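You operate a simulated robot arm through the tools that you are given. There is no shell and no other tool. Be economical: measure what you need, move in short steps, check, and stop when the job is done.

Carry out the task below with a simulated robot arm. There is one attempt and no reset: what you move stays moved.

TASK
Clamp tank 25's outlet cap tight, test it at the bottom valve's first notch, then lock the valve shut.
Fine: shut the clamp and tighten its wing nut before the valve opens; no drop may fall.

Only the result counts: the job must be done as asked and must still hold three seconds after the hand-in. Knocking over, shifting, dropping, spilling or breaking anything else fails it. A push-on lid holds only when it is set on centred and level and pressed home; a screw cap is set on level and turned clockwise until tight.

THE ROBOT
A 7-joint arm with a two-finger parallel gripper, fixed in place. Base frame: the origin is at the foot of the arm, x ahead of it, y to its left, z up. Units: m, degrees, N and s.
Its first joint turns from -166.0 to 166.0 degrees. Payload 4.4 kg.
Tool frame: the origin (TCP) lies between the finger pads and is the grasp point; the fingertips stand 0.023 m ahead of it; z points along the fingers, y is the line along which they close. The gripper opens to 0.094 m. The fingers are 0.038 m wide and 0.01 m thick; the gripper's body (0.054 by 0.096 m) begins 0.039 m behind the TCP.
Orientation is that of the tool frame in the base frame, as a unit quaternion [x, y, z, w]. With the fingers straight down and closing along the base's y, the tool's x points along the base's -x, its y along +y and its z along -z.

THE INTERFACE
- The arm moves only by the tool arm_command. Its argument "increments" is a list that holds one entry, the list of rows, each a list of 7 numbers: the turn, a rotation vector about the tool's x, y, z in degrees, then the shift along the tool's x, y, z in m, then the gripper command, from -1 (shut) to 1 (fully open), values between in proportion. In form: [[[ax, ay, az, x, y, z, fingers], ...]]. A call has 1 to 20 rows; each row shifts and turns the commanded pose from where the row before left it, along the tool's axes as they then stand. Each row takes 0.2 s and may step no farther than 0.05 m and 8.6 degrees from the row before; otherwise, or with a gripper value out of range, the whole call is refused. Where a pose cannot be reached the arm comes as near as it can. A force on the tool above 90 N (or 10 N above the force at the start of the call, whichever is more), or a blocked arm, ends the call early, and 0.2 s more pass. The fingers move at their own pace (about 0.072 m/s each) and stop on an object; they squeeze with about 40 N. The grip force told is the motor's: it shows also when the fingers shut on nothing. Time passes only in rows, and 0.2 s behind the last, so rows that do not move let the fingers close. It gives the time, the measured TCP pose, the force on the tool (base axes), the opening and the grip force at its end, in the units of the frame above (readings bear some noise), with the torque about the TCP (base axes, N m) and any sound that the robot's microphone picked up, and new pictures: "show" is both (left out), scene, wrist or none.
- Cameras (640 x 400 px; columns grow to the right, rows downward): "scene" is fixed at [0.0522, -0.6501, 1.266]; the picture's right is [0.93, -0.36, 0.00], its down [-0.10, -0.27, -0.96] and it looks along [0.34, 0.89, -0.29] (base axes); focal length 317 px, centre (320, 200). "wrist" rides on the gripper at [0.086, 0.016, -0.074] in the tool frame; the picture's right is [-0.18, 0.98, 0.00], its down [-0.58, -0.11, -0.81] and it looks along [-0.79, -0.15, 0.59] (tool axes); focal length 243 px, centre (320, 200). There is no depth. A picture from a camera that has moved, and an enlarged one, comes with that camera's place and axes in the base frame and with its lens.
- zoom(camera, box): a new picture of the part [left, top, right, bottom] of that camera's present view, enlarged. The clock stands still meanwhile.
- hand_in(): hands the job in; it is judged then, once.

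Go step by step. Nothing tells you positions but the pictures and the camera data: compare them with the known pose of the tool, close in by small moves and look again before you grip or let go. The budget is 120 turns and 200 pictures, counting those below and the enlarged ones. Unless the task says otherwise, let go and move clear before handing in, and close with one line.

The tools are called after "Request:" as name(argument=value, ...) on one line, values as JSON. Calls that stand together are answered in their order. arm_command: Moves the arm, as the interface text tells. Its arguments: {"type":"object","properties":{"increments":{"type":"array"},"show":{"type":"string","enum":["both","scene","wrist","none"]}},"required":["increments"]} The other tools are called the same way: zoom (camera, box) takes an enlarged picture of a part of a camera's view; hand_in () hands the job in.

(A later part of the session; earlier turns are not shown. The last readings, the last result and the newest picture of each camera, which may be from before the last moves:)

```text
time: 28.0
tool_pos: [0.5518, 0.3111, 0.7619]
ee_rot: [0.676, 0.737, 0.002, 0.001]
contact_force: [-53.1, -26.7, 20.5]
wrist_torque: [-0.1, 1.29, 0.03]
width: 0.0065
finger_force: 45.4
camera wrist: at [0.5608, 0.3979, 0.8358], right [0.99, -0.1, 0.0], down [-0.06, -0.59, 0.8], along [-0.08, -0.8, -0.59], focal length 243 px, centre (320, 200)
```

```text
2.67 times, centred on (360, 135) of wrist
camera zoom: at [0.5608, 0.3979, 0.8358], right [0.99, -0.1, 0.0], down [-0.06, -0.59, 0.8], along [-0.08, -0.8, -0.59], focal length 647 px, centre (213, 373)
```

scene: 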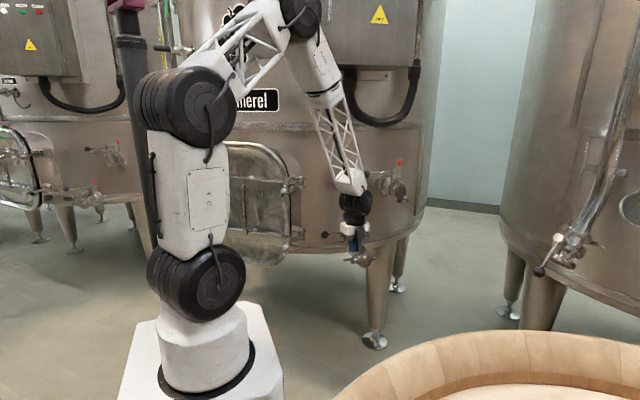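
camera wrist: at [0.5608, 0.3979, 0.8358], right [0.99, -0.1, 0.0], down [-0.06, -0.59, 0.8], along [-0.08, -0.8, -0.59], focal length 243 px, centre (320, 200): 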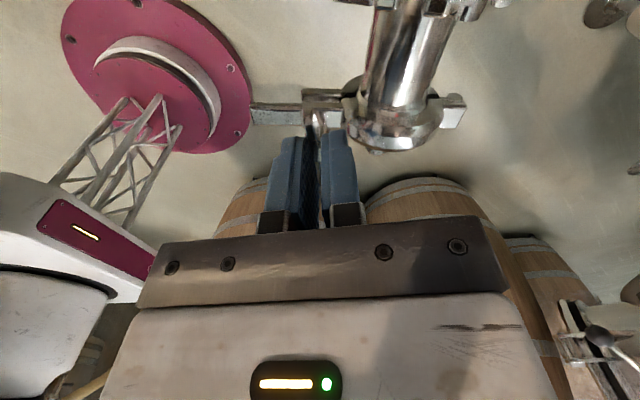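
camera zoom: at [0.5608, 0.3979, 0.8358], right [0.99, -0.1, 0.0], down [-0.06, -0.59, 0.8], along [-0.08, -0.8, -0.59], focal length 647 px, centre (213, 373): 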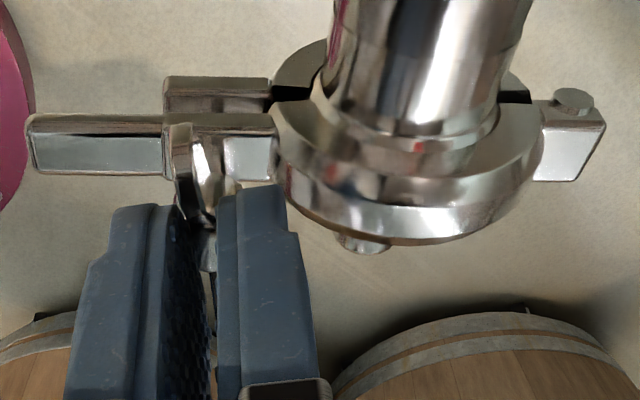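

The nut has come down slightly (pitch about 2 mm) with about 9 mm to go. I'll run half-turn strokes: open, turn back 180°, regrip, turn on.

Request:
arm_command(increments=[[[0, 0, 0, 0, 0, 0, 0.28], [0, 0, 0, 0, 0, 0, 0.28], [0, 0, -8.5, 0, 0, 0, 0.28], [0, 0, -8.5, 0, 0, 0, 0.28], [0, 0, -8.5, 0, 0, 0, 0.28], [0, 0, -8.5, 0, 0, 0, 0.28], [0, 0, -8.5, 0, 0, 0, 0.28], [0, 0, -8.5, 0, 0, 0, 0.28], [0, 0, -8.5, 0, 0, 0, 0.28], [0, 0, -8.5, 0, 0, 0, 0.28], [0, 0, -8.5, 0, 0, 0, 0.28], [0, 0, -8.5, 0, 0, 0, 0.28], [0, 0, -8.5, 0, 0, 0, 0.28], [0, 0, -8.5, 0, 0, 0, 0.28], [0, 0, -8.5, 0, 0, 0, 0.28], [0, 0, -8.5, 0, 0, 0, 0.28], [0, 0, -8.5, 0, 0, 0, 0.28], [0, 0, -8.5, 0, 0, 0, 0.28], [0, 0, -8.5, 0, 0, 0, 0.28], [0, 0, -8.5, 0, 0, 0, 0.28]]], show="none")

Request:
arm_command(increments=[[[0, 0, -8.5, 0, 0, 0, 0.28], [0, 0, -8.5, 0, 0, 0, 0.28], [0, 0, -8.5, 0, 0, 0, 0.28], [0, 0, 0, 0, 0, 0, 0.28]]], show="none")

Request:
zoom(camera="wrist", box=[220, 80, 420, 240])

```text
time: 32.2
tool_pos: [0.5533, 0.3118, 0.7608]
ee_rot: [-0.56, 0.829, -0.001, 0.004]
contact_force: [0.4, -0.1, -0.9]
wrist_torque: [-0.02, 0.01, 0.0]
width: 0.06
finger_force: 0.0
```

```text
time: 33.2
tool_pos: [0.5525, 0.3121, 0.7619]
ee_rot: [0.729, -0.685, 0.001, -0.004]
contact_force: [-0.2, 0.9, 0.0]
wrist_torque: [-0.02, -0.02, 0.03]
width: 0.0602
finger_force: 0.1
```

```text
2.50 times, centred on (320, 160) of wrist
camera zoom: at [0.5423, 0.2233, 0.8353], right [-0.99, 0.12, -0.01], down [0.07, 0.58, 0.81], along [0.1, 0.8, -0.59], focal length 606 px, centre (320, 300)
```

zoom: 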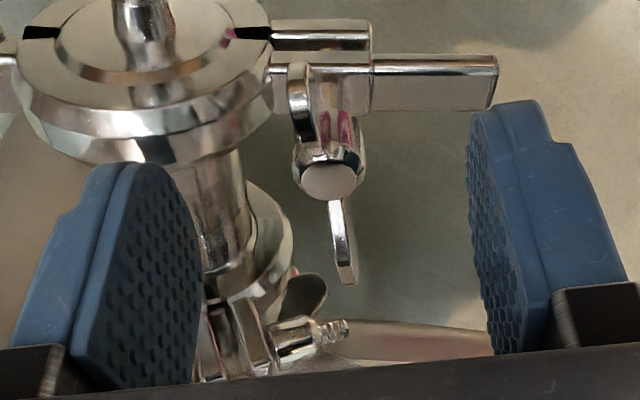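

Centred. Closing and turning on.

Request:
arm_command(increments=[[[0, 0, 0, 0, 0, 0, -1], [0, 0, 0, 0, 0, 0, -1], [0, 0, 0, 0, 0, 0, -1], [0, 0, 8.5, 0, 0, 0, -1], [0, 0, 8.5, 0, 0, 0, -1], [0, 0, 8.5, 0, 0, 0, -1], [0, 0, 8.5, 0, 0, 0, -1], [0, 0, 8.5, 0, 0, 0, -1], [0, 0, 8.5, 0, 0, 0, -1], [0, 0, 8.5, 0, 0, 0, -1], [0, 0, 8.5, 0, 0, 0, -1], [0, 0, 8.5, 0, 0, 0, -1], [0, 0, 8.5, 0, 0, 0, -1], [0, 0, 8.5, 0, 0, 0, -1], [0, 0, 8.5, 0, 0, 0, -1], [0, 0, 8.5, 0, 0, 0, -1], [0, 0, 8.5, 0, 0, 0, -1], [0, 0, 8.5, 0, 0, 0, -1], [0, 0, 8.5, 0, 0, 0, -1], [0, 0, 8.5, 0, 0, 0, -1]]], show="none")

Request:
arm_command(increments=[[[0, 0, 8.5, 0, 0, 0, -1], [0, 0, 8.5, 0, 0, 0, -1], [0, 0, 8.5, 0, 0, 0, -1], [0, 0, 8.5, 0, 0, 0, -1], [0, 0, 0, 0, 0, 0, -1]]], show="none")

Request:
zoom(camera="scene", box=[350, 245, 374, 265])

```text
time: 37.4
tool_pos: [0.5531, 0.3104, 0.7613]
ee_rot: [0.433, 0.901, 0.003, 0.001]
contact_force: [-0.5, -38.3, -2.1]
wrist_torque: [-1.11, -0.07, 0.05]
width: 0.0069
finger_force: 45.2
```

```text
time: 38.6
tool_pos: [0.553, 0.3114, 0.7604]
ee_rot: [0.676, 0.737, 0.002, 0.001]
contact_force: [-38.8, -25.3, 11.3]
wrist_torque: [0.05, 1.14, 0.0]
width: 0.0069
finger_force: 45.1
```

```text
16.00 times, centred on (362, 255) of scene
camera zoom: at [0.0522, -0.6501, 1.266], right [0.93, -0.36, 0.0], down [-0.1, -0.27, -0.96], along [0.34, 0.89, -0.29], focal length 5075 px, centre (-352, -680)
```

zoom: 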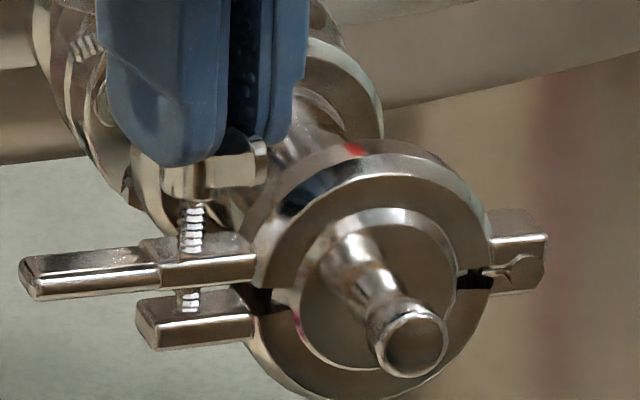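

Request:
arm_command(increments=[[[0, 0, 0, 0, 0, 0, 0.28], [0, 0, -8.5, 0, 0, 0, 0.28], [0, 0, -8.5, 0, 0, 0, 0.28], [0, 0, -8.5, 0, 0, 0, 0.28], [0, 0, -8.5, 0, 0, 0, 0.28], [0, 0, -8.5, 0, 0, 0, 0.28], [0, 0, -8.5, 0, 0, 0, 0.28], [0, 0, -8.5, 0, 0, 0, 0.28], [0, 0, -8.5, 0, 0, 0, 0.28], [0, 0, -8.5, 0, 0, 0, 0.28], [0, 0, -8.5, 0, 0, 0, 0.28], [0, 0, -8.5, 0, 0, 0, 0.28], [0, 0, -8.5, 0, 0, 0, 0.28], [0, 0, -8.5, 0, 0, 0, 0.28], [0, 0, -8.5, 0, 0, 0, 0.28], [0, 0, -8.5, 0, 0, 0, 0.28], [0, 0, -8.5, 0, 0, 0, 0.28], [0, 0, -8.5, 0, 0, 0, 0.28], [0, 0, -8.5, 0, 0, 0, 0.28], [0, 0, -8.5, 0, 0, 0, 0.28]]], show="none")

Request:
arm_command(increments=[[[0, 0, -8.5, 0, 0, 0, 0.28], [0, 0, -8.5, 0, 0, 0, 0.28], [0, 0, 0, 0, 0, 0, 0.28]]], show="none")

Request:
zoom(camera="wrist", box=[220, 80, 420, 240])

Request:
zoom(camera="scene", box=[350, 245, 374, 265])

```text
time: 42.8
tool_pos: [0.5523, 0.312, 0.7606]
ee_rot: [-0.62, 0.785, -0.001, 0.004]
contact_force: [-0.7, 0.3, 0.0]
wrist_torque: [0.02, 0.0, 0.03]
width: 0.0604
finger_force: 0.0
```

```text
time: 43.6
tool_pos: [0.5534, 0.311, 0.7615]
ee_rot: [0.729, -0.685, 0.001, -0.004]
contact_force: [-0.4, 0.8, -0.6]
wrist_torque: [-0.01, 0.0, 0.01]
width: 0.0599
finger_force: 0.0
```

```text
2.50 times, centred on (320, 160) of wrist
camera zoom: at [0.5423, 0.2233, 0.8354], right [-0.99, 0.12, -0.01], down [0.07, 0.58, 0.81], along [0.1, 0.8, -0.59], focal length 606 px, centre (320, 300)
```

zoom: 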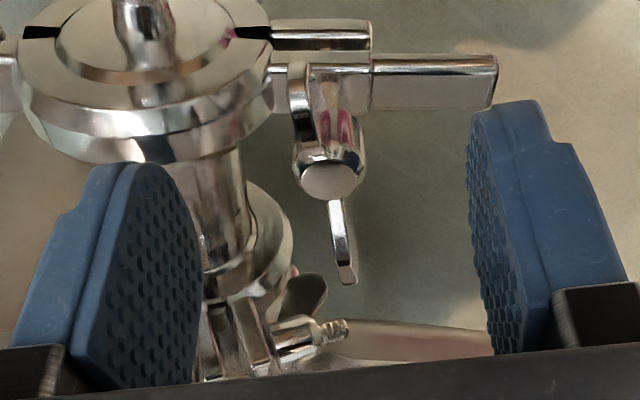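

```text
16.00 times, centred on (362, 255) of scene
camera zoom: at [0.0522, -0.6501, 1.266], right [0.93, -0.36, 0.0], down [-0.1, -0.27, -0.96], along [0.34, 0.89, -0.29], focal length 5075 px, centre (-352, -680)
```

zoom: 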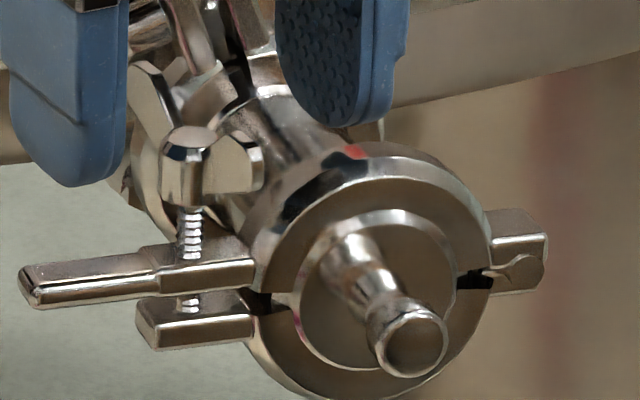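

Request:
zoom(camera="scene", box=[348, 234, 378, 260])

Request:
zoom(camera="wrist", box=[300, 85, 350, 125])

```text
15.38 times, centred on (363, 247) of scene
camera zoom: at [0.0522, -0.6501, 1.266], right [0.93, -0.36, 0.0], down [-0.1, -0.27, -0.96], along [0.34, 0.89, -0.29], focal length 4880 px, centre (-342, -523)
```

zoom: 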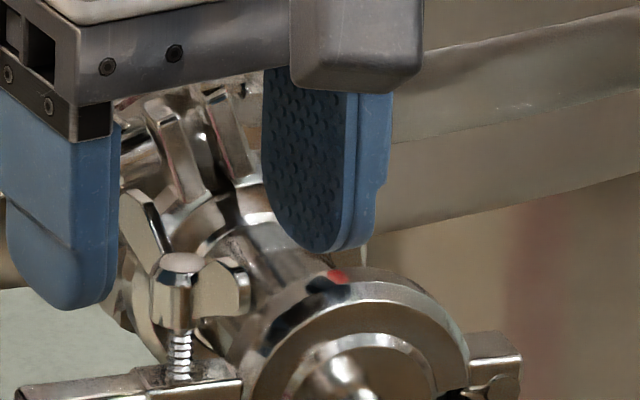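

```text
10.00 times, centred on (325, 105) of wrist
camera zoom: at [0.5423, 0.2233, 0.8354], right [-0.99, 0.12, -0.01], down [0.07, 0.58, 0.81], along [0.1, 0.8, -0.59], focal length 2426 px, centre (270, 1150)
```

zoom: 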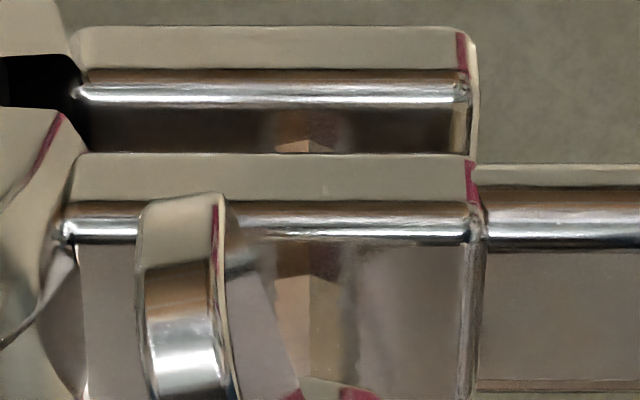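

The nut's height has hardly changed after about one turn, so I'll take a fine reference view and then make another full turn.

Request:
zoom(camera="scene", box=[354, 249, 366, 259])

Request:
arm_command(increments=[[[0, 0, 0, 0, 0, 0, -1], [0, 0, 0, 0, 0, 0, -1], [0, 0, 0, 0, 0, 0, -1], [0, 0, 8.5, 0, 0, 0, -1], [0, 0, 8.5, 0, 0, 0, -1], [0, 0, 8.5, 0, 0, 0, -1], [0, 0, 8.5, 0, 0, 0, -1], [0, 0, 8.5, 0, 0, 0, -1], [0, 0, 8.5, 0, 0, 0, -1], [0, 0, 8.5, 0, 0, 0, -1], [0, 0, 8.5, 0, 0, 0, -1], [0, 0, 8.5, 0, 0, 0, -1], [0, 0, 8.5, 0, 0, 0, -1], [0, 0, 8.5, 0, 0, 0, -1], [0, 0, 8.5, 0, 0, 0, -1]]], show="none")

Request:
arm_command(increments=[[[0, 0, 8.5, 0, 0, 0, -1], [0, 0, 8.5, 0, 0, 0, -1], [0, 0, 8.5, 0, 0, 0, -1], [0, 0, 8.5, 0, 0, 0, -1], [0, 0, 8.5, 0, 0, 0, -1], [0, 0, 8.5, 0, 0, 0, -1], [0, 0, 8.5, 0, 0, 0, -1], [0, 0, 8.5, 0, 0, 0, -1], [0, 0, 8.5, 0, 0, 0, -1], [0, 0, 0, 0, 0, 0, -1]]], show="none")

Request:
arm_command(increments=[[[0, 0, 0, 0, 0, 0, -0.5], [0, 0, 0, 0, 0, 0, -0.5], [0, 0, 0, 0, 0, 0, -0.5]]], show="none")

Request:
zoom(camera="scene", box=[354, 249, 366, 259])

Request:
zoom(camera="wrist", box=[220, 80, 420, 240])

```text
16.00 times, centred on (360, 254) of scene
camera zoom: at [0.0522, -0.6501, 1.266], right [0.93, -0.36, 0.0], down [-0.1, -0.27, -0.96], along [0.34, 0.89, -0.29], focal length 5075 px, centre (-320, -664)
```

zoom: 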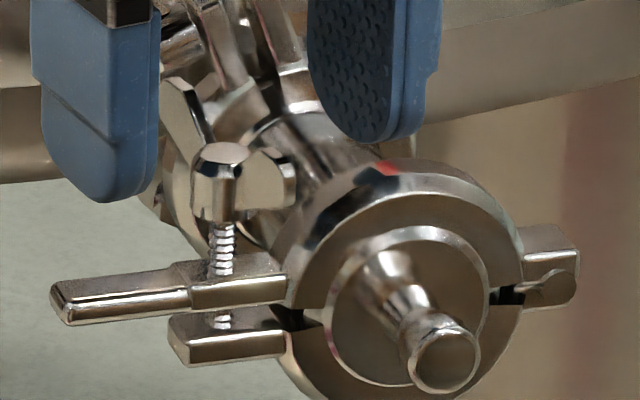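

```text
time: 46.8
tool_pos: [0.5537, 0.3115, 0.7622]
ee_rot: [0.075, 0.997, 0.001, 0.003]
contact_force: [0.9, -0.3, -0.6]
wrist_torque: [-0.31, -0.03, 0.96]
width: 0.0557
finger_force: 44.6
```

```text
time: 49.0
tool_pos: [0.5521, 0.3119, 0.7619]
ee_rot: [0.677, 0.736, 0.002, 0.002]
contact_force: [-62.7, -23.1, 24.4]
wrist_torque: [0.0, 1.52, -0.02]
width: 0.0067
finger_force: 45.4
```

```text
time: 49.8
tool_pos: [0.5522, 0.3127, 0.7612]
ee_rot: [0.676, 0.737, 0.003, 0.001]
contact_force: [-0.7, -0.4, -0.8]
wrist_torque: [0.02, 0.0, 0.0]
width: 0.0235
finger_force: 0.0
```

```text
16.00 times, centred on (360, 254) of scene
camera zoom: at [0.0522, -0.6501, 1.266], right [0.93, -0.36, 0.0], down [-0.1, -0.27, -0.96], along [0.34, 0.89, -0.29], focal length 5075 px, centre (-320, -664)
```

zoom: 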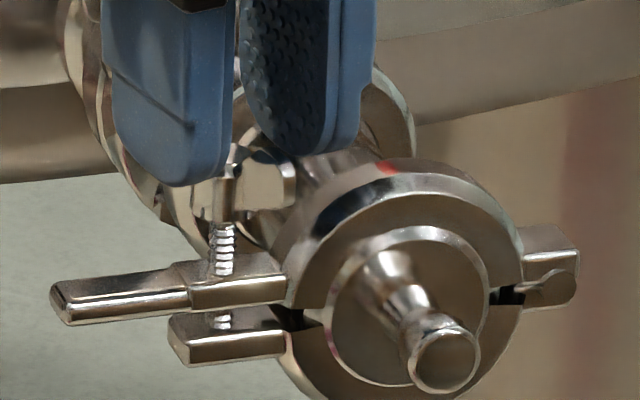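

```text
2.50 times, centred on (320, 160) of wrist
camera zoom: at [0.5623, 0.3986, 0.8362], right [1.0, -0.1, 0.01], down [-0.06, -0.59, 0.8], along [-0.08, -0.8, -0.6], focal length 606 px, centre (320, 300)
```

zoom: 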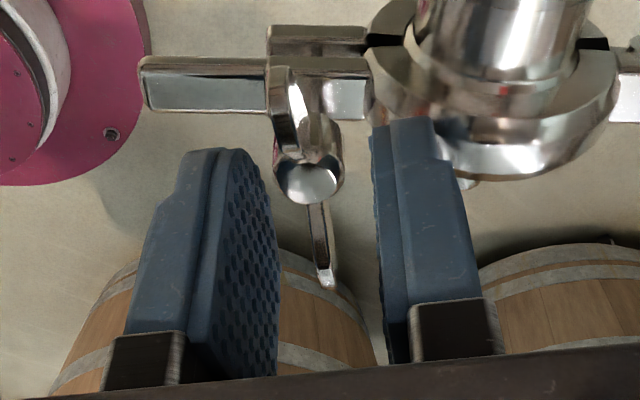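

In the last stroke the fingers spread to 56 mm over the wings, so the nut had stopped turning. It may already be tight, so I'll grip again and test the resistance in small steps.

Request:
arm_command(increments=[[[0, 0, 0, 0, 0, 0, -1], [0, 0, 0, 0, 0, 0, -1], [0, 0, 0, 0, 0, 0, -1]]], show="none")

Request:
arm_command(increments=[[[0, 0, 5, 0, 0, 0, -1], [0, 0, 0, 0, 0, 0, -1]]], show="none")

Request:
arm_command(increments=[[[0, 0, 5, 0, 0, 0, -1], [0, 0, 0, 0, 0, 0, -1]]], show="none")

Request:
arm_command(increments=[[[0, 0, 5, 0, 0, 0, -1], [0, 0, 0, 0, 0, 0, -1]]], show="none")

Request:
zoom(camera="wrist", box=[220, 80, 420, 240])

```text
time: 50.6
tool_pos: [0.5527, 0.3116, 0.7609]
ee_rot: [0.675, 0.737, 0.002, 0.001]
contact_force: [-38.1, -3.3, 11.1]
wrist_torque: [0.72, 1.16, 0.0]
width: 0.0064
finger_force: 45.0
```

```text
time: 51.2
tool_pos: [0.552, 0.312, 0.7619]
ee_rot: [0.707, 0.707, 0.004, 0.001]
contact_force: [-54.0, -3.6, 23.4]
wrist_torque: [-0.28, 1.4, 0.0]
width: 0.0068
finger_force: 44.8
```

```text
time: 51.8
tool_pos: [0.553, 0.3116, 0.762]
ee_rot: [0.737, 0.676, 0.003, 0.0]
contact_force: [-53.0, -9.8, 20.9]
wrist_torque: [-0.03, 1.37, 1.75]
width: 0.0074
finger_force: 45.2
```

```text
time: 52.4
tool_pos: [0.5526, 0.3116, 0.7609]
ee_rot: [0.767, 0.642, 0.002, 0.001]
contact_force: [-51.9, -12.3, 19.5]
wrist_torque: [-0.08, 1.39, 1.85]
width: 0.0105
finger_force: 44.6
```

```text
2.50 times, centred on (320, 160) of wrist
camera zoom: at [0.5836, 0.3928, 0.836], right [0.94, -0.35, 0.0], down [-0.21, -0.56, 0.8], along [-0.28, -0.75, -0.6], focal length 606 px, centre (320, 300)
```

zoom: 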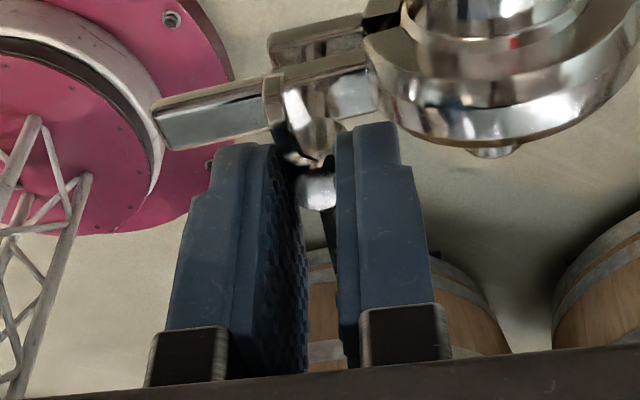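

Torque climbs to about 1.8 N m and the nut won't turn further after about half a turn, so it's tight. I'll release, lift and go look at the valve handle.

Request:
arm_command(increments=[[[0, 0, 0, 0, 0, 0, 0.28], [0, 0, 0, 0, 0, 0, 0.28], [0, 0, 0, 0, 0, -0.04, 0.28], [0, 0, 0, 0, 0, -0.04, 0.28], [0, 0, 0, 0, 0, -0.04, 0.28], [0, 0, -8.3, 0, 0, -0.01, 0.28], [0, 0, -8.3, 0, 0, 0, 0.28], [0, 0, -8.3, 0, 0, 0, 0.28], [0, 0, -8.3, 0, 0, 0, 0.28], [0, 0, -8.3, 0, 0, 0, 0.28], [0, 0, -8.3, 0, 0, 0, 0.28], [0, 0, -8.3, 0, 0, 0, 0.28], [0, 0, -8.3, 0, 0, 0, 0.28], [0, 0, -8.3, 0, 0, 0, 0.28], [0, 0, -8.3, 0, 0, 0, 0.28], [0, 0, -8.3, 0, 0, 0, 0.28], [0, 0, -8.0, 0, 0, 0, 0.28], [0, 0, 0, 0.02, 0.04, 0, 0.28], [0, 0, 0, 0.02, 0.04, 0, 0.28], [0, 0, 0, 0, 0, 0, 0.28]]])

Request:
zoom(camera="wrist", box=[220, 20, 460, 220])

Request:
zoom(camera="scene", box=[330, 210, 380, 250])

```text
time: 56.6
tool_pos: [0.5127, 0.3921, 0.8908]
ee_rot: [0.006, 1.0, 0.002, 0.004]
contact_force: [0.3, -0.6, 1.2]
wrist_torque: [-0.02, -0.02, 0.05]
width: 0.06
finger_force: 0.1
camera wrist: at [0.4262, 0.408, 0.9651], right [0.2, 0.98, 0.0], down [0.58, -0.12, 0.81], along [0.79, -0.16, -0.59], focal length 243 px, centre (320, 200)
```

scene: 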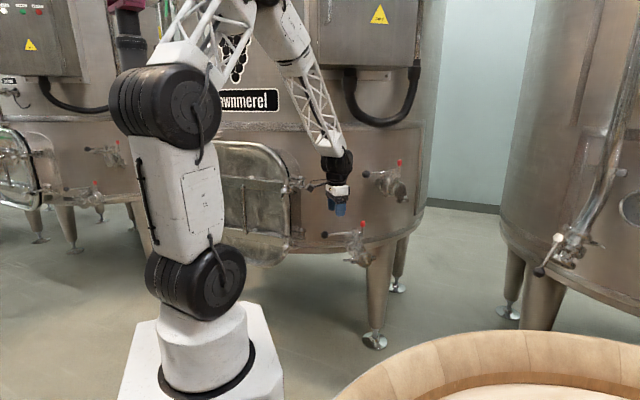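
wrist: 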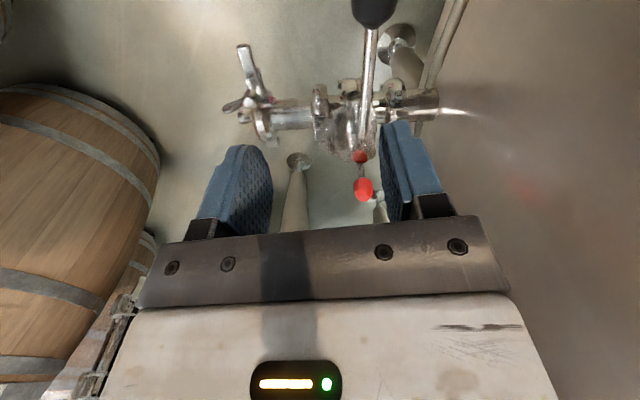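

```text
2.00 times, centred on (340, 120) of wrist
camera zoom: at [0.4262, 0.408, 0.9651], right [0.2, 0.98, 0.0], down [0.58, -0.12, 0.81], along [0.79, -0.16, -0.59], focal length 485 px, centre (280, 360)
```

zoom: 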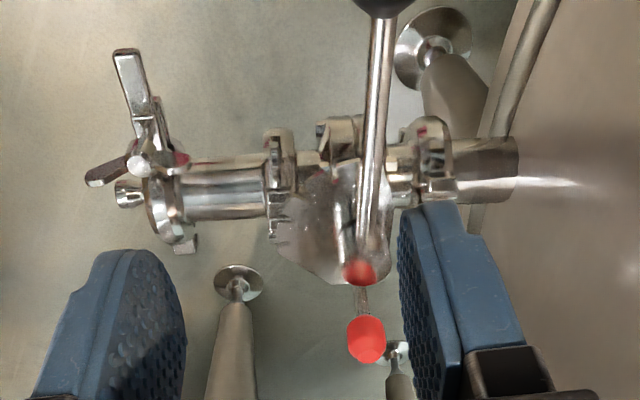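

```text
10.00 times, centred on (355, 230) of scene
camera zoom: at [0.0522, -0.6501, 1.266], right [0.93, -0.36, 0.0], down [-0.1, -0.27, -0.96], along [0.34, 0.89, -0.29], focal length 3172 px, centre (-30, -100)
```

zoom: 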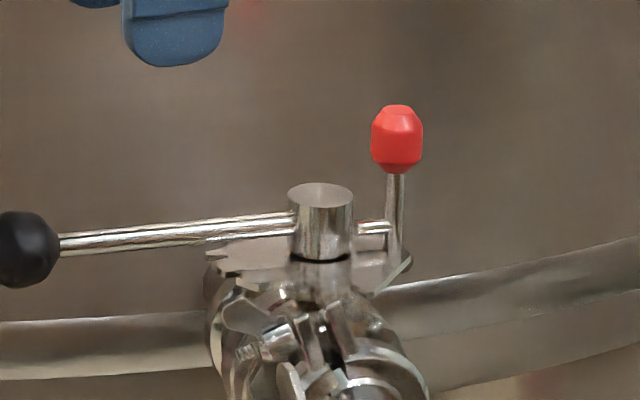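

Request:
zoom(camera="wrist", box=[310, 80, 410, 205])

Request:
zoom(camera="scene", box=[346, 214, 370, 246])

```text
3.20 times, centred on (360, 142) of wrist
camera zoom: at [0.4262, 0.408, 0.9651], right [0.2, 0.98, 0.0], down [0.58, -0.12, 0.81], along [0.79, -0.16, -0.59], focal length 776 px, centre (192, 384)
```

zoom: 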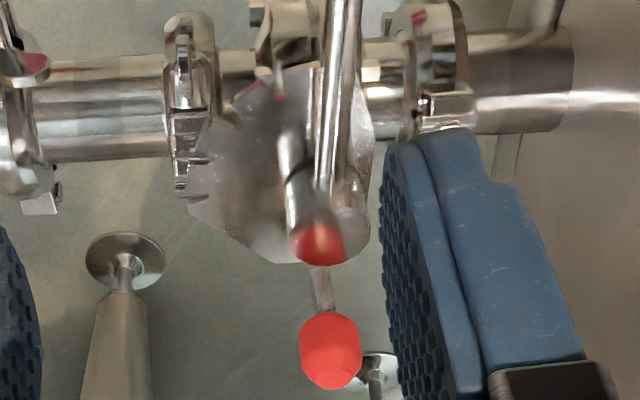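

```text
12.50 times, centred on (358, 230) of scene
camera zoom: at [0.0522, -0.6501, 1.266], right [0.93, -0.36, 0.0], down [-0.1, -0.27, -0.96], along [0.34, 0.89, -0.29], focal length 3965 px, centre (-155, -175)
```

zoom: 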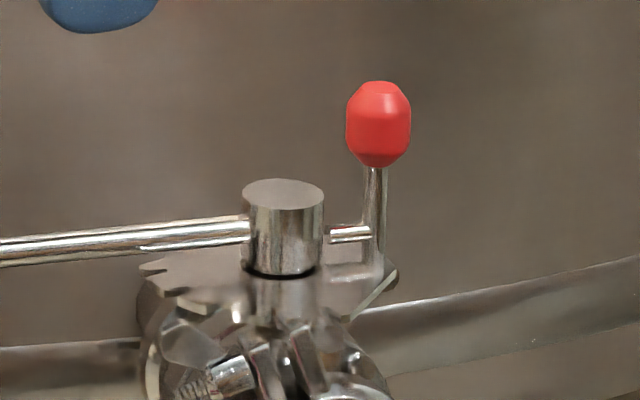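

I need a steeper look at the index plate and red pin, so I'll tilt the tool 30° to make the camera look down on the valve.

Request:
arm_command(increments=[[[0, 7.5, 0, 0, 0, 0, 0], [0, 7.5, 0, 0, 0, 0, 0], [0, 7.5, 0, 0, 0, 0, 0], [0, 7.5, 0, 0, 0, 0, 0], [0, 0, 0, -0.027, 0.015, -0.01, 0], [0, 0, 0, -0.027, 0.015, -0.01, 0], [0, 0, 0, -0.027, 0.015, -0.01, 0], [0, 0, 0, 0, 0, 0, 0]]])

Request:
zoom(camera="wrist", box=[230, 60, 430, 220])

```text
time: 58.3
tool_pos: [0.5144, 0.3926, 0.8968]
ee_rot: [0.002, 0.961, -0.011, -0.277]
contact_force: [-2.1, 5.1, 1.7]
wrist_torque: [-0.24, -0.13, 0.12]
width: 0.0467
finger_force: 0.0
stopped in row 8: the arm was blocked; the commanded pose is now the measured one
camera wrist: at [0.481, 0.4106, 1.0058], right [0.15, 0.98, -0.12], down [0.92, -0.1, 0.38], along [0.36, -0.17, -0.92], focal length 243 px, centre (320, 200)
```

scene: 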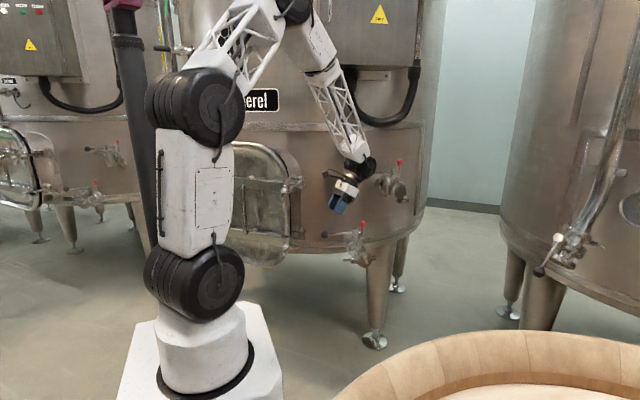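
wrist: 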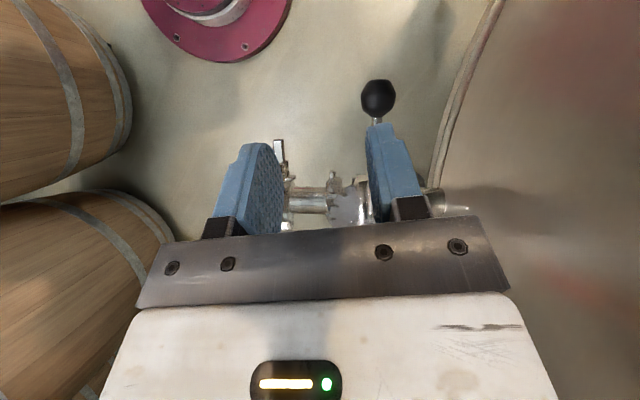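

```text
2.50 times, centred on (330, 140) of wrist
camera zoom: at [0.481, 0.4106, 1.0058], right [0.15, 0.98, -0.12], down [0.92, -0.1, 0.38], along [0.36, -0.17, -0.92], focal length 606 px, centre (295, 350)
```

zoom: 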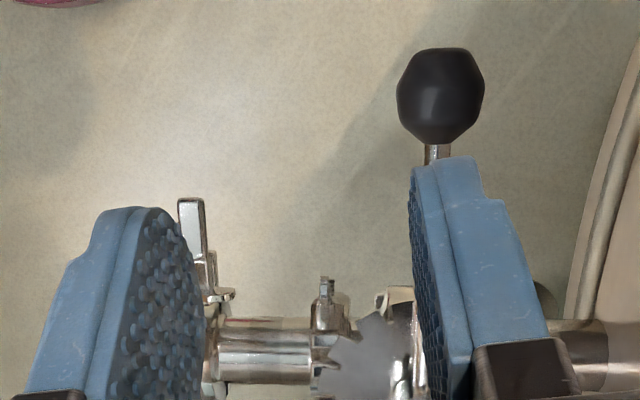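

The wrist was blocked, probably by the upper valve, with no real force. I'll back off by undoing the tilt and view the plate from the -y side instead.

Request:
arm_command(increments=[[[0, -8, 0, 0.02, 0, 0, 0], [0, -8, 0, 0.02, 0, 0, 0], [0, -8, 0, 0, 0, 0, 0], [0, -8.2, 0, 0, 0, 0, 0], [0, 0, 0, 0, 0, 0, 0]]], show="scene")

```text
time: 59.5
tool_pos: [0.4941, 0.399, 0.908]
ee_rot: [-0.001, 1.0, -0.012, 0.001]
contact_force: [30.0, -16.2, 30.9]
wrist_torque: [2.53, 5.77, 0.78]
width: 0.0471
finger_force: 0.2
```

scene: 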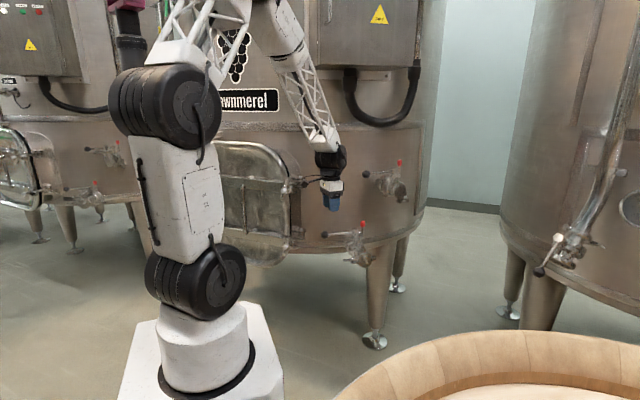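

There's contact now, around 45 N. I'll look closely.

Request:
zoom(camera="scene", box=[270, 120, 370, 240])

Request:
zoom(camera="wrist", box=[0, 0, 640, 400])

```text
3.33 times, centred on (320, 180) of scene
camera zoom: at [0.0522, -0.6501, 1.266], right [0.93, -0.36, 0.0], down [-0.1, -0.27, -0.96], along [0.34, 0.89, -0.29], focal length 1057 px, centre (320, 267)
```

zoom: 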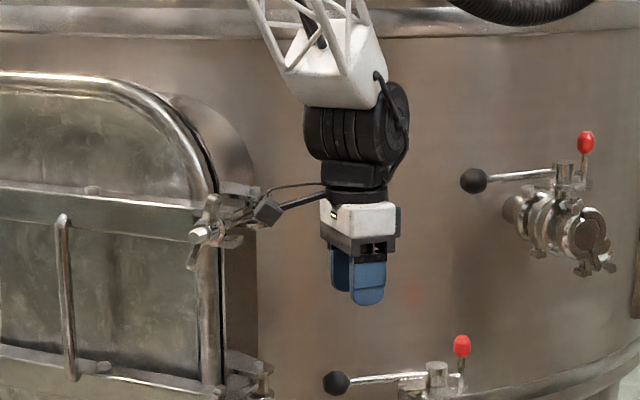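

```text
1.00 times, centred on (320, 200) of wrist (not enlarged: the box is as wide or as high as the picture)
camera zoom: at [0.4073, 0.4177, 0.9807], right [0.18, 0.98, -0.02], down [0.58, -0.09, 0.81], along [0.79, -0.16, -0.59], focal length 243 px, centre (320, 200)
```

zoom: 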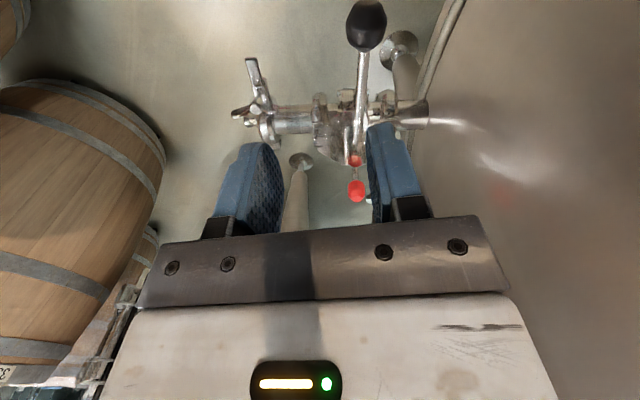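

The camera stalk is touching the manhole door's hinge hardware. I'll move away gently toward +x, -y.

Request:
arm_command(increments=[[[0, 0, 0, -0.01, -0.01, 0, 0], [0, 0, 0, -0.01, -0.015, 0, 0], [0, 0, 0, -0.01, -0.02, 0, 0], [0, 0, 0, -0.01, -0.02, 0, 0], [0, 0, 0, 0, -0.02, 0, 0], [0, 0, 0, 0, 0, 0, 0]]], show="none")

Request:
zoom(camera="scene", box=[270, 120, 370, 240])

```text
time: 60.9
tool_pos: [0.5323, 0.315, 0.9068]
ee_rot: [0.0, 1.0, -0.014, -0.002]
contact_force: [0.9, -0.3, -0.4]
wrist_torque: [0.01, -0.01, -0.01]
width: 0.0467
finger_force: 0.1
```

```text
3.33 times, centred on (320, 180) of scene
camera zoom: at [0.0522, -0.6501, 1.266], right [0.93, -0.36, 0.0], down [-0.1, -0.27, -0.96], along [0.34, 0.89, -0.29], focal length 1057 px, centre (320, 267)
```

zoom: 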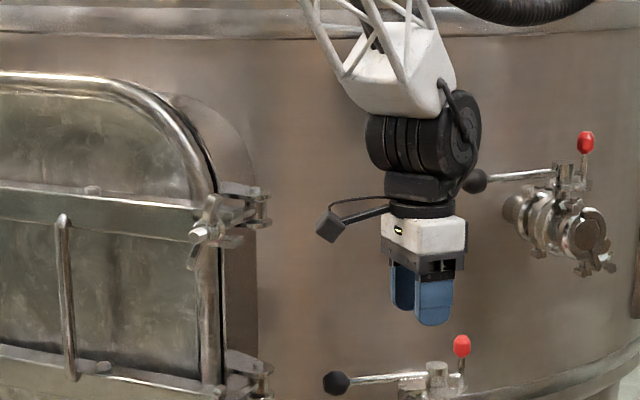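

Clear now, and the door hardware looks unchanged. I'll turn to yaw -90° and place the camera at about (0.58, 0.30, 1.0), looking down on the valve.

Request:
arm_command(increments=[[[-1.6, 0, 0, 0, 0, 0, 0], [0, 0, -8.2, 0, 0, 0, 0], [0, 0, -8.2, 0, 0, 0, 0], [0, 0, -8.2, 0, 0, 0, 0], [0, 0, -8.2, 0, 0, 0, 0], [0, 0, -8.2, 0, 0, 0, 0], [0, 0, -8.2, 0, 0, 0, 0], [0, 0, -8.2, 0, 0, 0, 0], [0, 0, -8.2, 0, 0, 0, 0], [0, 0, -8.2, 0, 0, 0, 0], [0, 0, -8.2, 0, 0, 0, 0], [0, 0, -8, 0, 0, 0, 0], [0, 0, 0, -0.024, -0.023, -0.01, 0.3], [0, 0, 0, -0.024, -0.023, -0.01, 0.6], [0, 0, 0, -0.023, -0.022, 0, 1], [0, 0, 0, 0, 0, 0, 1]]], show="wrist")

Request:
zoom(camera="wrist", box=[230, 20, 430, 180])

```text
time: 64.0
tool_pos: [0.581, 0.3682, 0.9263]
ee_rot: [0.708, -0.706, -0.002, 0.004]
contact_force: [-54.6, -48.1, 31.1]
wrist_torque: [4.68, -5.89, -0.86]
width: 0.0939
finger_force: 0.1
stopped in row 15: the force on the tool passed its limit at 154 N (the readings are from after the stop); the commanded pose is now the measured one
camera wrist: at [0.5666, 0.2818, 1.0018], right [-0.98, 0.18, 0.01], down [0.12, 0.58, 0.8], along [0.14, 0.79, -0.6], focal length 243 px, centre (320, 200)
```

wrist: 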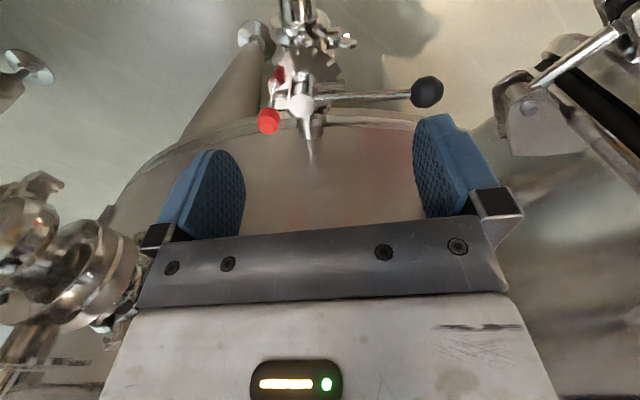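

```text
2.50 times, centred on (330, 100) of wrist
camera zoom: at [0.5666, 0.2818, 1.0018], right [-0.98, 0.18, 0.01], down [0.12, 0.58, 0.8], along [0.14, 0.79, -0.6], focal length 606 px, centre (295, 450)
```

zoom: 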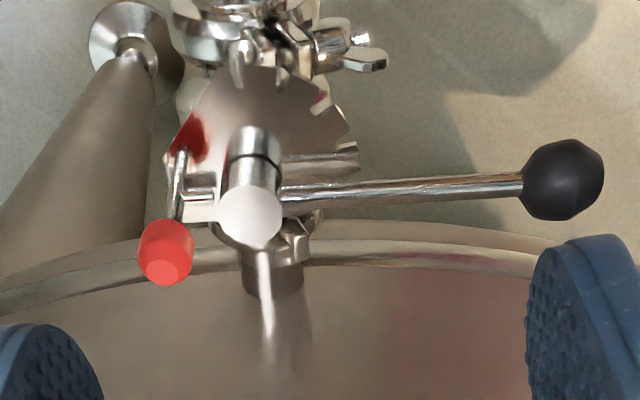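

I've bumped the upper valve, which sits closer than I estimated. I'm backing off toward -x, -y and then checking it.

Request:
arm_command(increments=[[[0, 0, 0, 0.01, 0.01, 0, 1], [0, 0, 0, 0.02, 0.015, 0, 1], [0, 0, 0, 0.02, 0.02, 0, 1], [0, 0, 0, 0.01, 0, 0, 1], [0, 0, 0, 0, 0, 0, 1]]], show="wrist")

Request:
zoom(camera="scene", box=[290, 140, 450, 280])

Request:
zoom(camera="scene", box=[355, 150, 415, 210])

```text
time: 65.2
tool_pos: [0.5386, 0.3116, 0.9276]
ee_rot: [0.708, -0.706, -0.002, 0.003]
contact_force: [0.1, 0.0, -0.1]
wrist_torque: [0.01, 0.0, 0.02]
width: 0.0941
finger_force: 0.0
camera wrist: at [0.5232, 0.2231, 1.0017], right [-0.98, 0.18, 0.01], down [0.11, 0.58, 0.8], along [0.14, 0.79, -0.59], focal length 243 px, centre (320, 200)
```

wrist: 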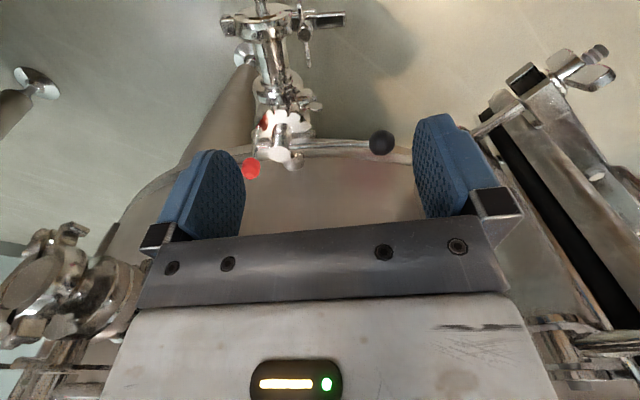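

```text
2.86 times, centred on (370, 210) of scene
camera zoom: at [0.0522, -0.6501, 1.266], right [0.93, -0.36, 0.0], down [-0.1, -0.27, -0.96], along [0.34, 0.89, -0.29], focal length 906 px, centre (177, 171)
```

zoom: 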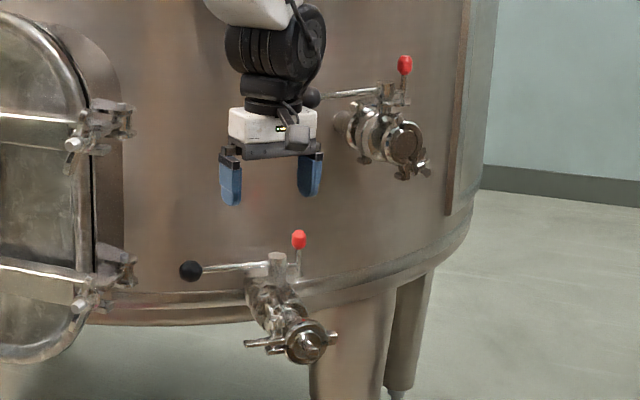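

```text
6.67 times, centred on (385, 180) of scene
camera zoom: at [0.0522, -0.6501, 1.266], right [0.93, -0.36, 0.0], down [-0.1, -0.27, -0.96], along [0.34, 0.89, -0.29], focal length 2114 px, centre (-113, 333)
```

zoom: 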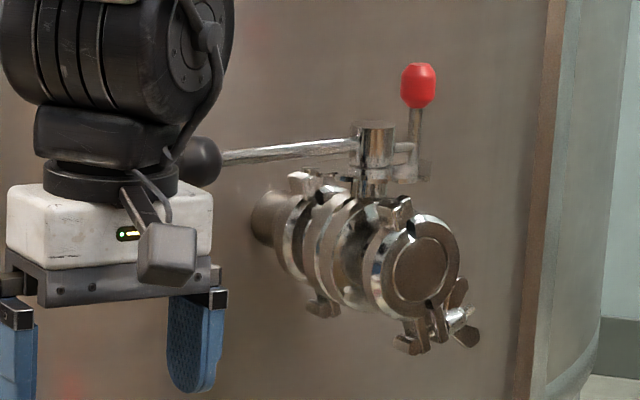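

The upper valve looks unchanged. Its black knob is near (0.65, 0.43, 1.0), so I must keep the wrist clear of it. Now a detailed view of the bottom valve's plate.

Request:
zoom(camera="wrist", box=[235, 85, 325, 175])

Request:
zoom(camera="scene", box=[346, 220, 370, 246])

```text
4.44 times, centred on (280, 130) of wrist
camera zoom: at [0.5232, 0.2231, 1.0017], right [-0.98, 0.18, 0.01], down [0.11, 0.58, 0.8], along [0.14, 0.79, -0.59], focal length 1078 px, centre (498, 511)
```

zoom: 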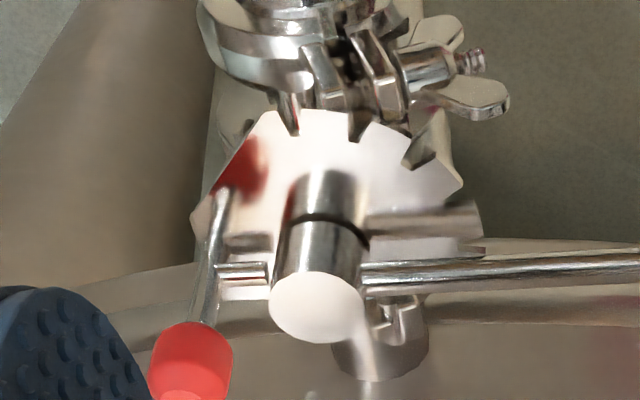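

```text
15.38 times, centred on (358, 233) of scene
camera zoom: at [0.0522, -0.6501, 1.266], right [0.93, -0.36, 0.0], down [-0.1, -0.27, -0.96], along [0.34, 0.89, -0.29], focal length 4880 px, centre (-265, -308)
```

zoom: 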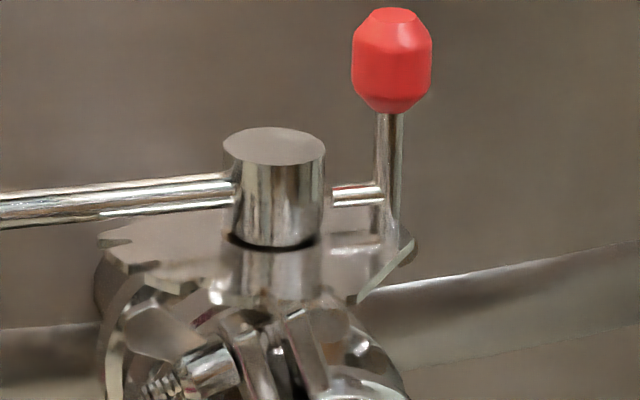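

The plate has edge notches running from -x (under the handle, shut) round toward -y, so the handle opens counter-clockwise. I measured:
- Stem: (0.608, 0.421, 0.775)
- Knob: (0.481, 0.433, 0.766)

I'll grasp the rod at x≈0.535, closing across y.

Request:
arm_command(increments=[[[0, 0, 8, 0, 0, 0, 0.28], [0, 0, 8, 0, 0, 0, 0.28], [0, 0, 8, 0, 0, 0, 0.28], [0, 0, 8, 0, 0, 0, 0.28], [0, 0, 8, 0, 0, 0, 0.28], [0, 0, 8, 0, 0, 0, 0.28], [0, 0, 8, 0, 0, 0, 0.28], [0, 0, 8, 0, 0, 0, 0.28], [0, 0, 8, 0, 0, 0, 0.28], [0, 0, 8, 0, 0, 0, 0.28], [0, 0, 8, 0, 0, 0, 0.28], [0, 0, 7, 0, 0, 0, 0.28], [0, 0, 0, 0, 0, 0.03, 0.28], [0, 0, 0, 0, 0, 0.035, 0.28], [0, 0, 0, 0, 0, 0.03, 0.28], [0, 0, 0, 0, 0, 0, 0.28]]])

Request:
zoom(camera="wrist", box=[240, 20, 480, 220])

```text
time: 68.6
tool_pos: [0.5378, 0.3096, 0.8324]
ee_rot: [0.043, 0.999, -0.002, -0.004]
contact_force: [-0.1, -0.6, 0.0]
wrist_torque: [0.04, -0.03, 0.03]
width: 0.06
finger_force: 0.0
camera wrist: at [0.4543, 0.3328, 0.9062], right [0.27, 0.96, -0.01], down [0.58, -0.16, 0.8], along [0.77, -0.22, -0.6], focal length 243 px, centre (320, 200)
```

scene: 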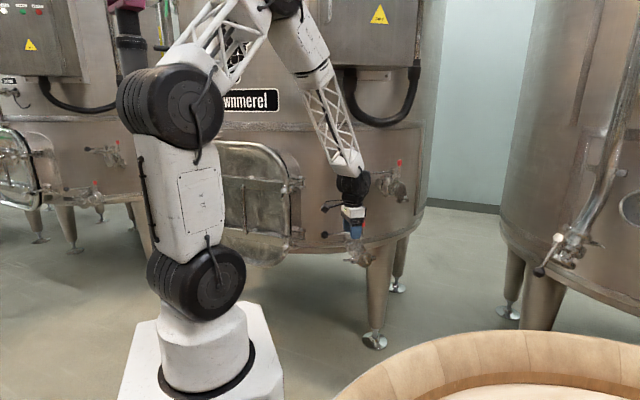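
wrist: 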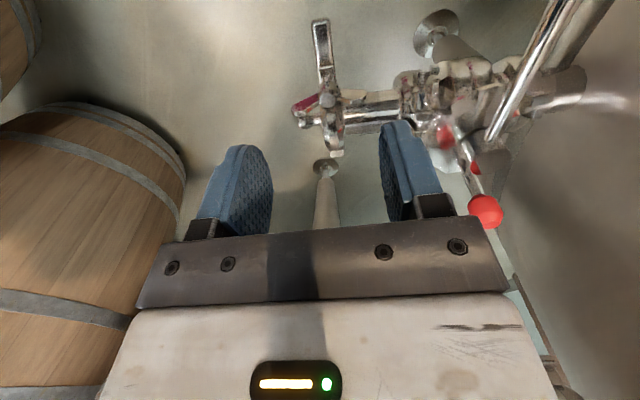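

```text
2.00 times, centred on (360, 120) of wrist
camera zoom: at [0.4543, 0.3328, 0.9062], right [0.27, 0.96, -0.01], down [0.58, -0.16, 0.8], along [0.77, -0.22, -0.6], focal length 485 px, centre (240, 360)
```

zoom: 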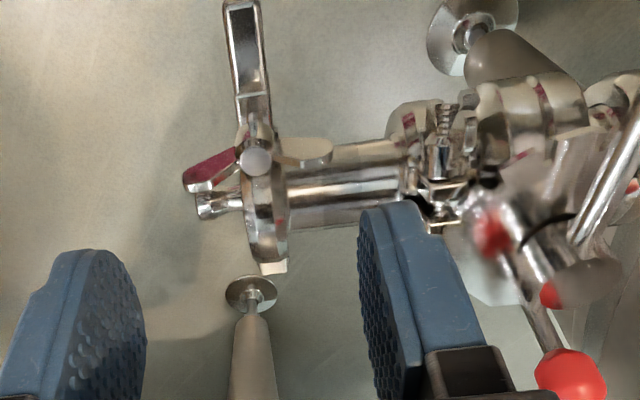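

Request:
arm_command(increments=[[[0, 0, 0, 0.003, 0.03, 0, 0.28], [0, 0, 0, 0.003, 0.03, 0, 0.28], [0, 0, 0, 0.004, 0.03, 0, 0.28], [0, 0, 0, 0.003, 0.027, 0, 0.28], [0, 0, 0, 0, 0, 0, 0.28]]])

Request:
zoom(camera="scene", box=[300, 140, 420, 260])

```text
time: 69.8
tool_pos: [0.5341, 0.4267, 0.8315]
ee_rot: [0.043, 0.999, -0.002, -0.004]
contact_force: [-0.9, -0.2, -0.8]
wrist_torque: [0.0, 0.02, 0.03]
width: 0.0601
finger_force: 0.0
camera wrist: at [0.4506, 0.4506, 0.9059], right [0.27, 0.96, -0.01], down [0.58, -0.16, 0.8], along [0.77, -0.22, -0.6], focal length 243 px, centre (320, 200)
```

scene: 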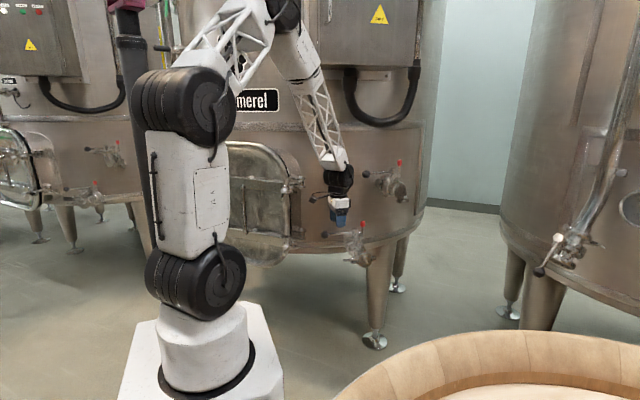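
wrist: 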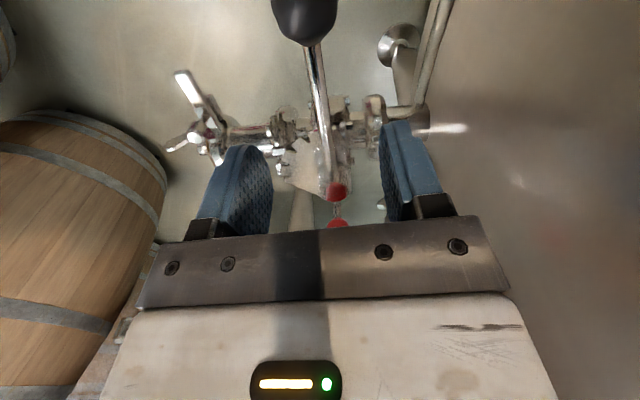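

```text
3.33 times, centred on (360, 200) of scene
camera zoom: at [0.0522, -0.6501, 1.266], right [0.93, -0.36, 0.0], down [-0.1, -0.27, -0.96], along [0.34, 0.89, -0.29], focal length 1057 px, centre (187, 200)
```

zoom: 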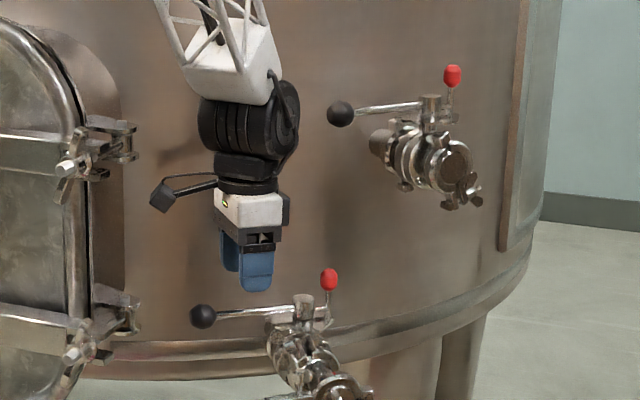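

The rod lies between the fingers and there's clearance all round. Descending to the rod.

Request:
arm_command(increments=[[[0, 0, 0, 0, 0, 0.02, 0.28], [0, 0, 0, 0, 0, 0.02, 0.28], [0, 0, 0, 0, 0, 0.013, 0.28], [0, 0, 0, 0, 0, 0, 0.28]]], show="wrist")

Request:
zoom(camera="scene", box=[315, 205, 375, 255])

```text
time: 70.8
tool_pos: [0.5338, 0.4267, 0.7783]
ee_rot: [0.044, 0.999, -0.002, -0.004]
contact_force: [0.3, 0.4, 0.6]
wrist_torque: [0.03, 0.06, 0.01]
width: 0.0601
finger_force: 0.1
camera wrist: at [0.4501, 0.45, 0.8531], right [0.27, 0.96, 0.0], down [0.58, -0.16, 0.8], along [0.77, -0.22, -0.6], focal length 243 px, centre (320, 200)
```

wrist: 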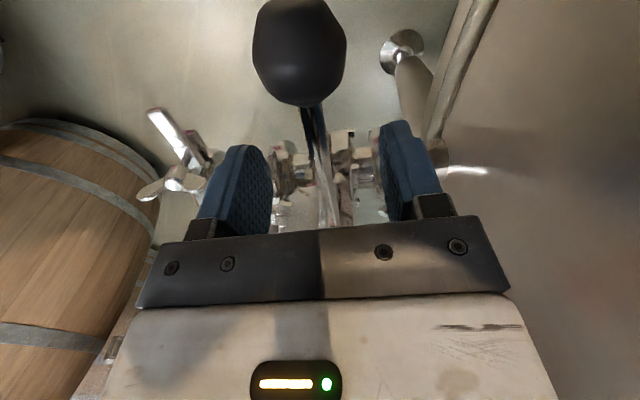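

```text
8.00 times, centred on (345, 230) of scene
camera zoom: at [0.0522, -0.6501, 1.266], right [0.93, -0.36, 0.0], down [-0.1, -0.27, -0.96], along [0.34, 0.89, -0.29], focal length 2537 px, centre (120, -40)
```

zoom: 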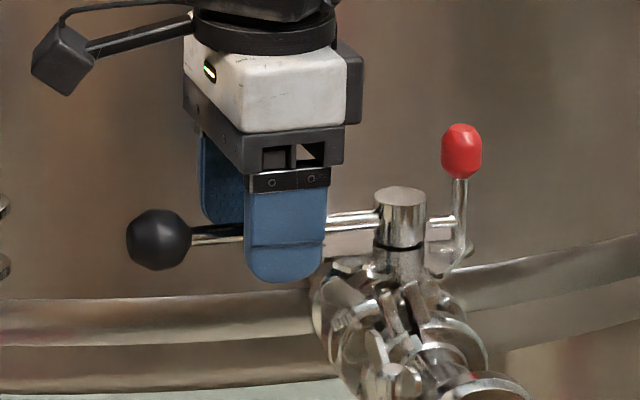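

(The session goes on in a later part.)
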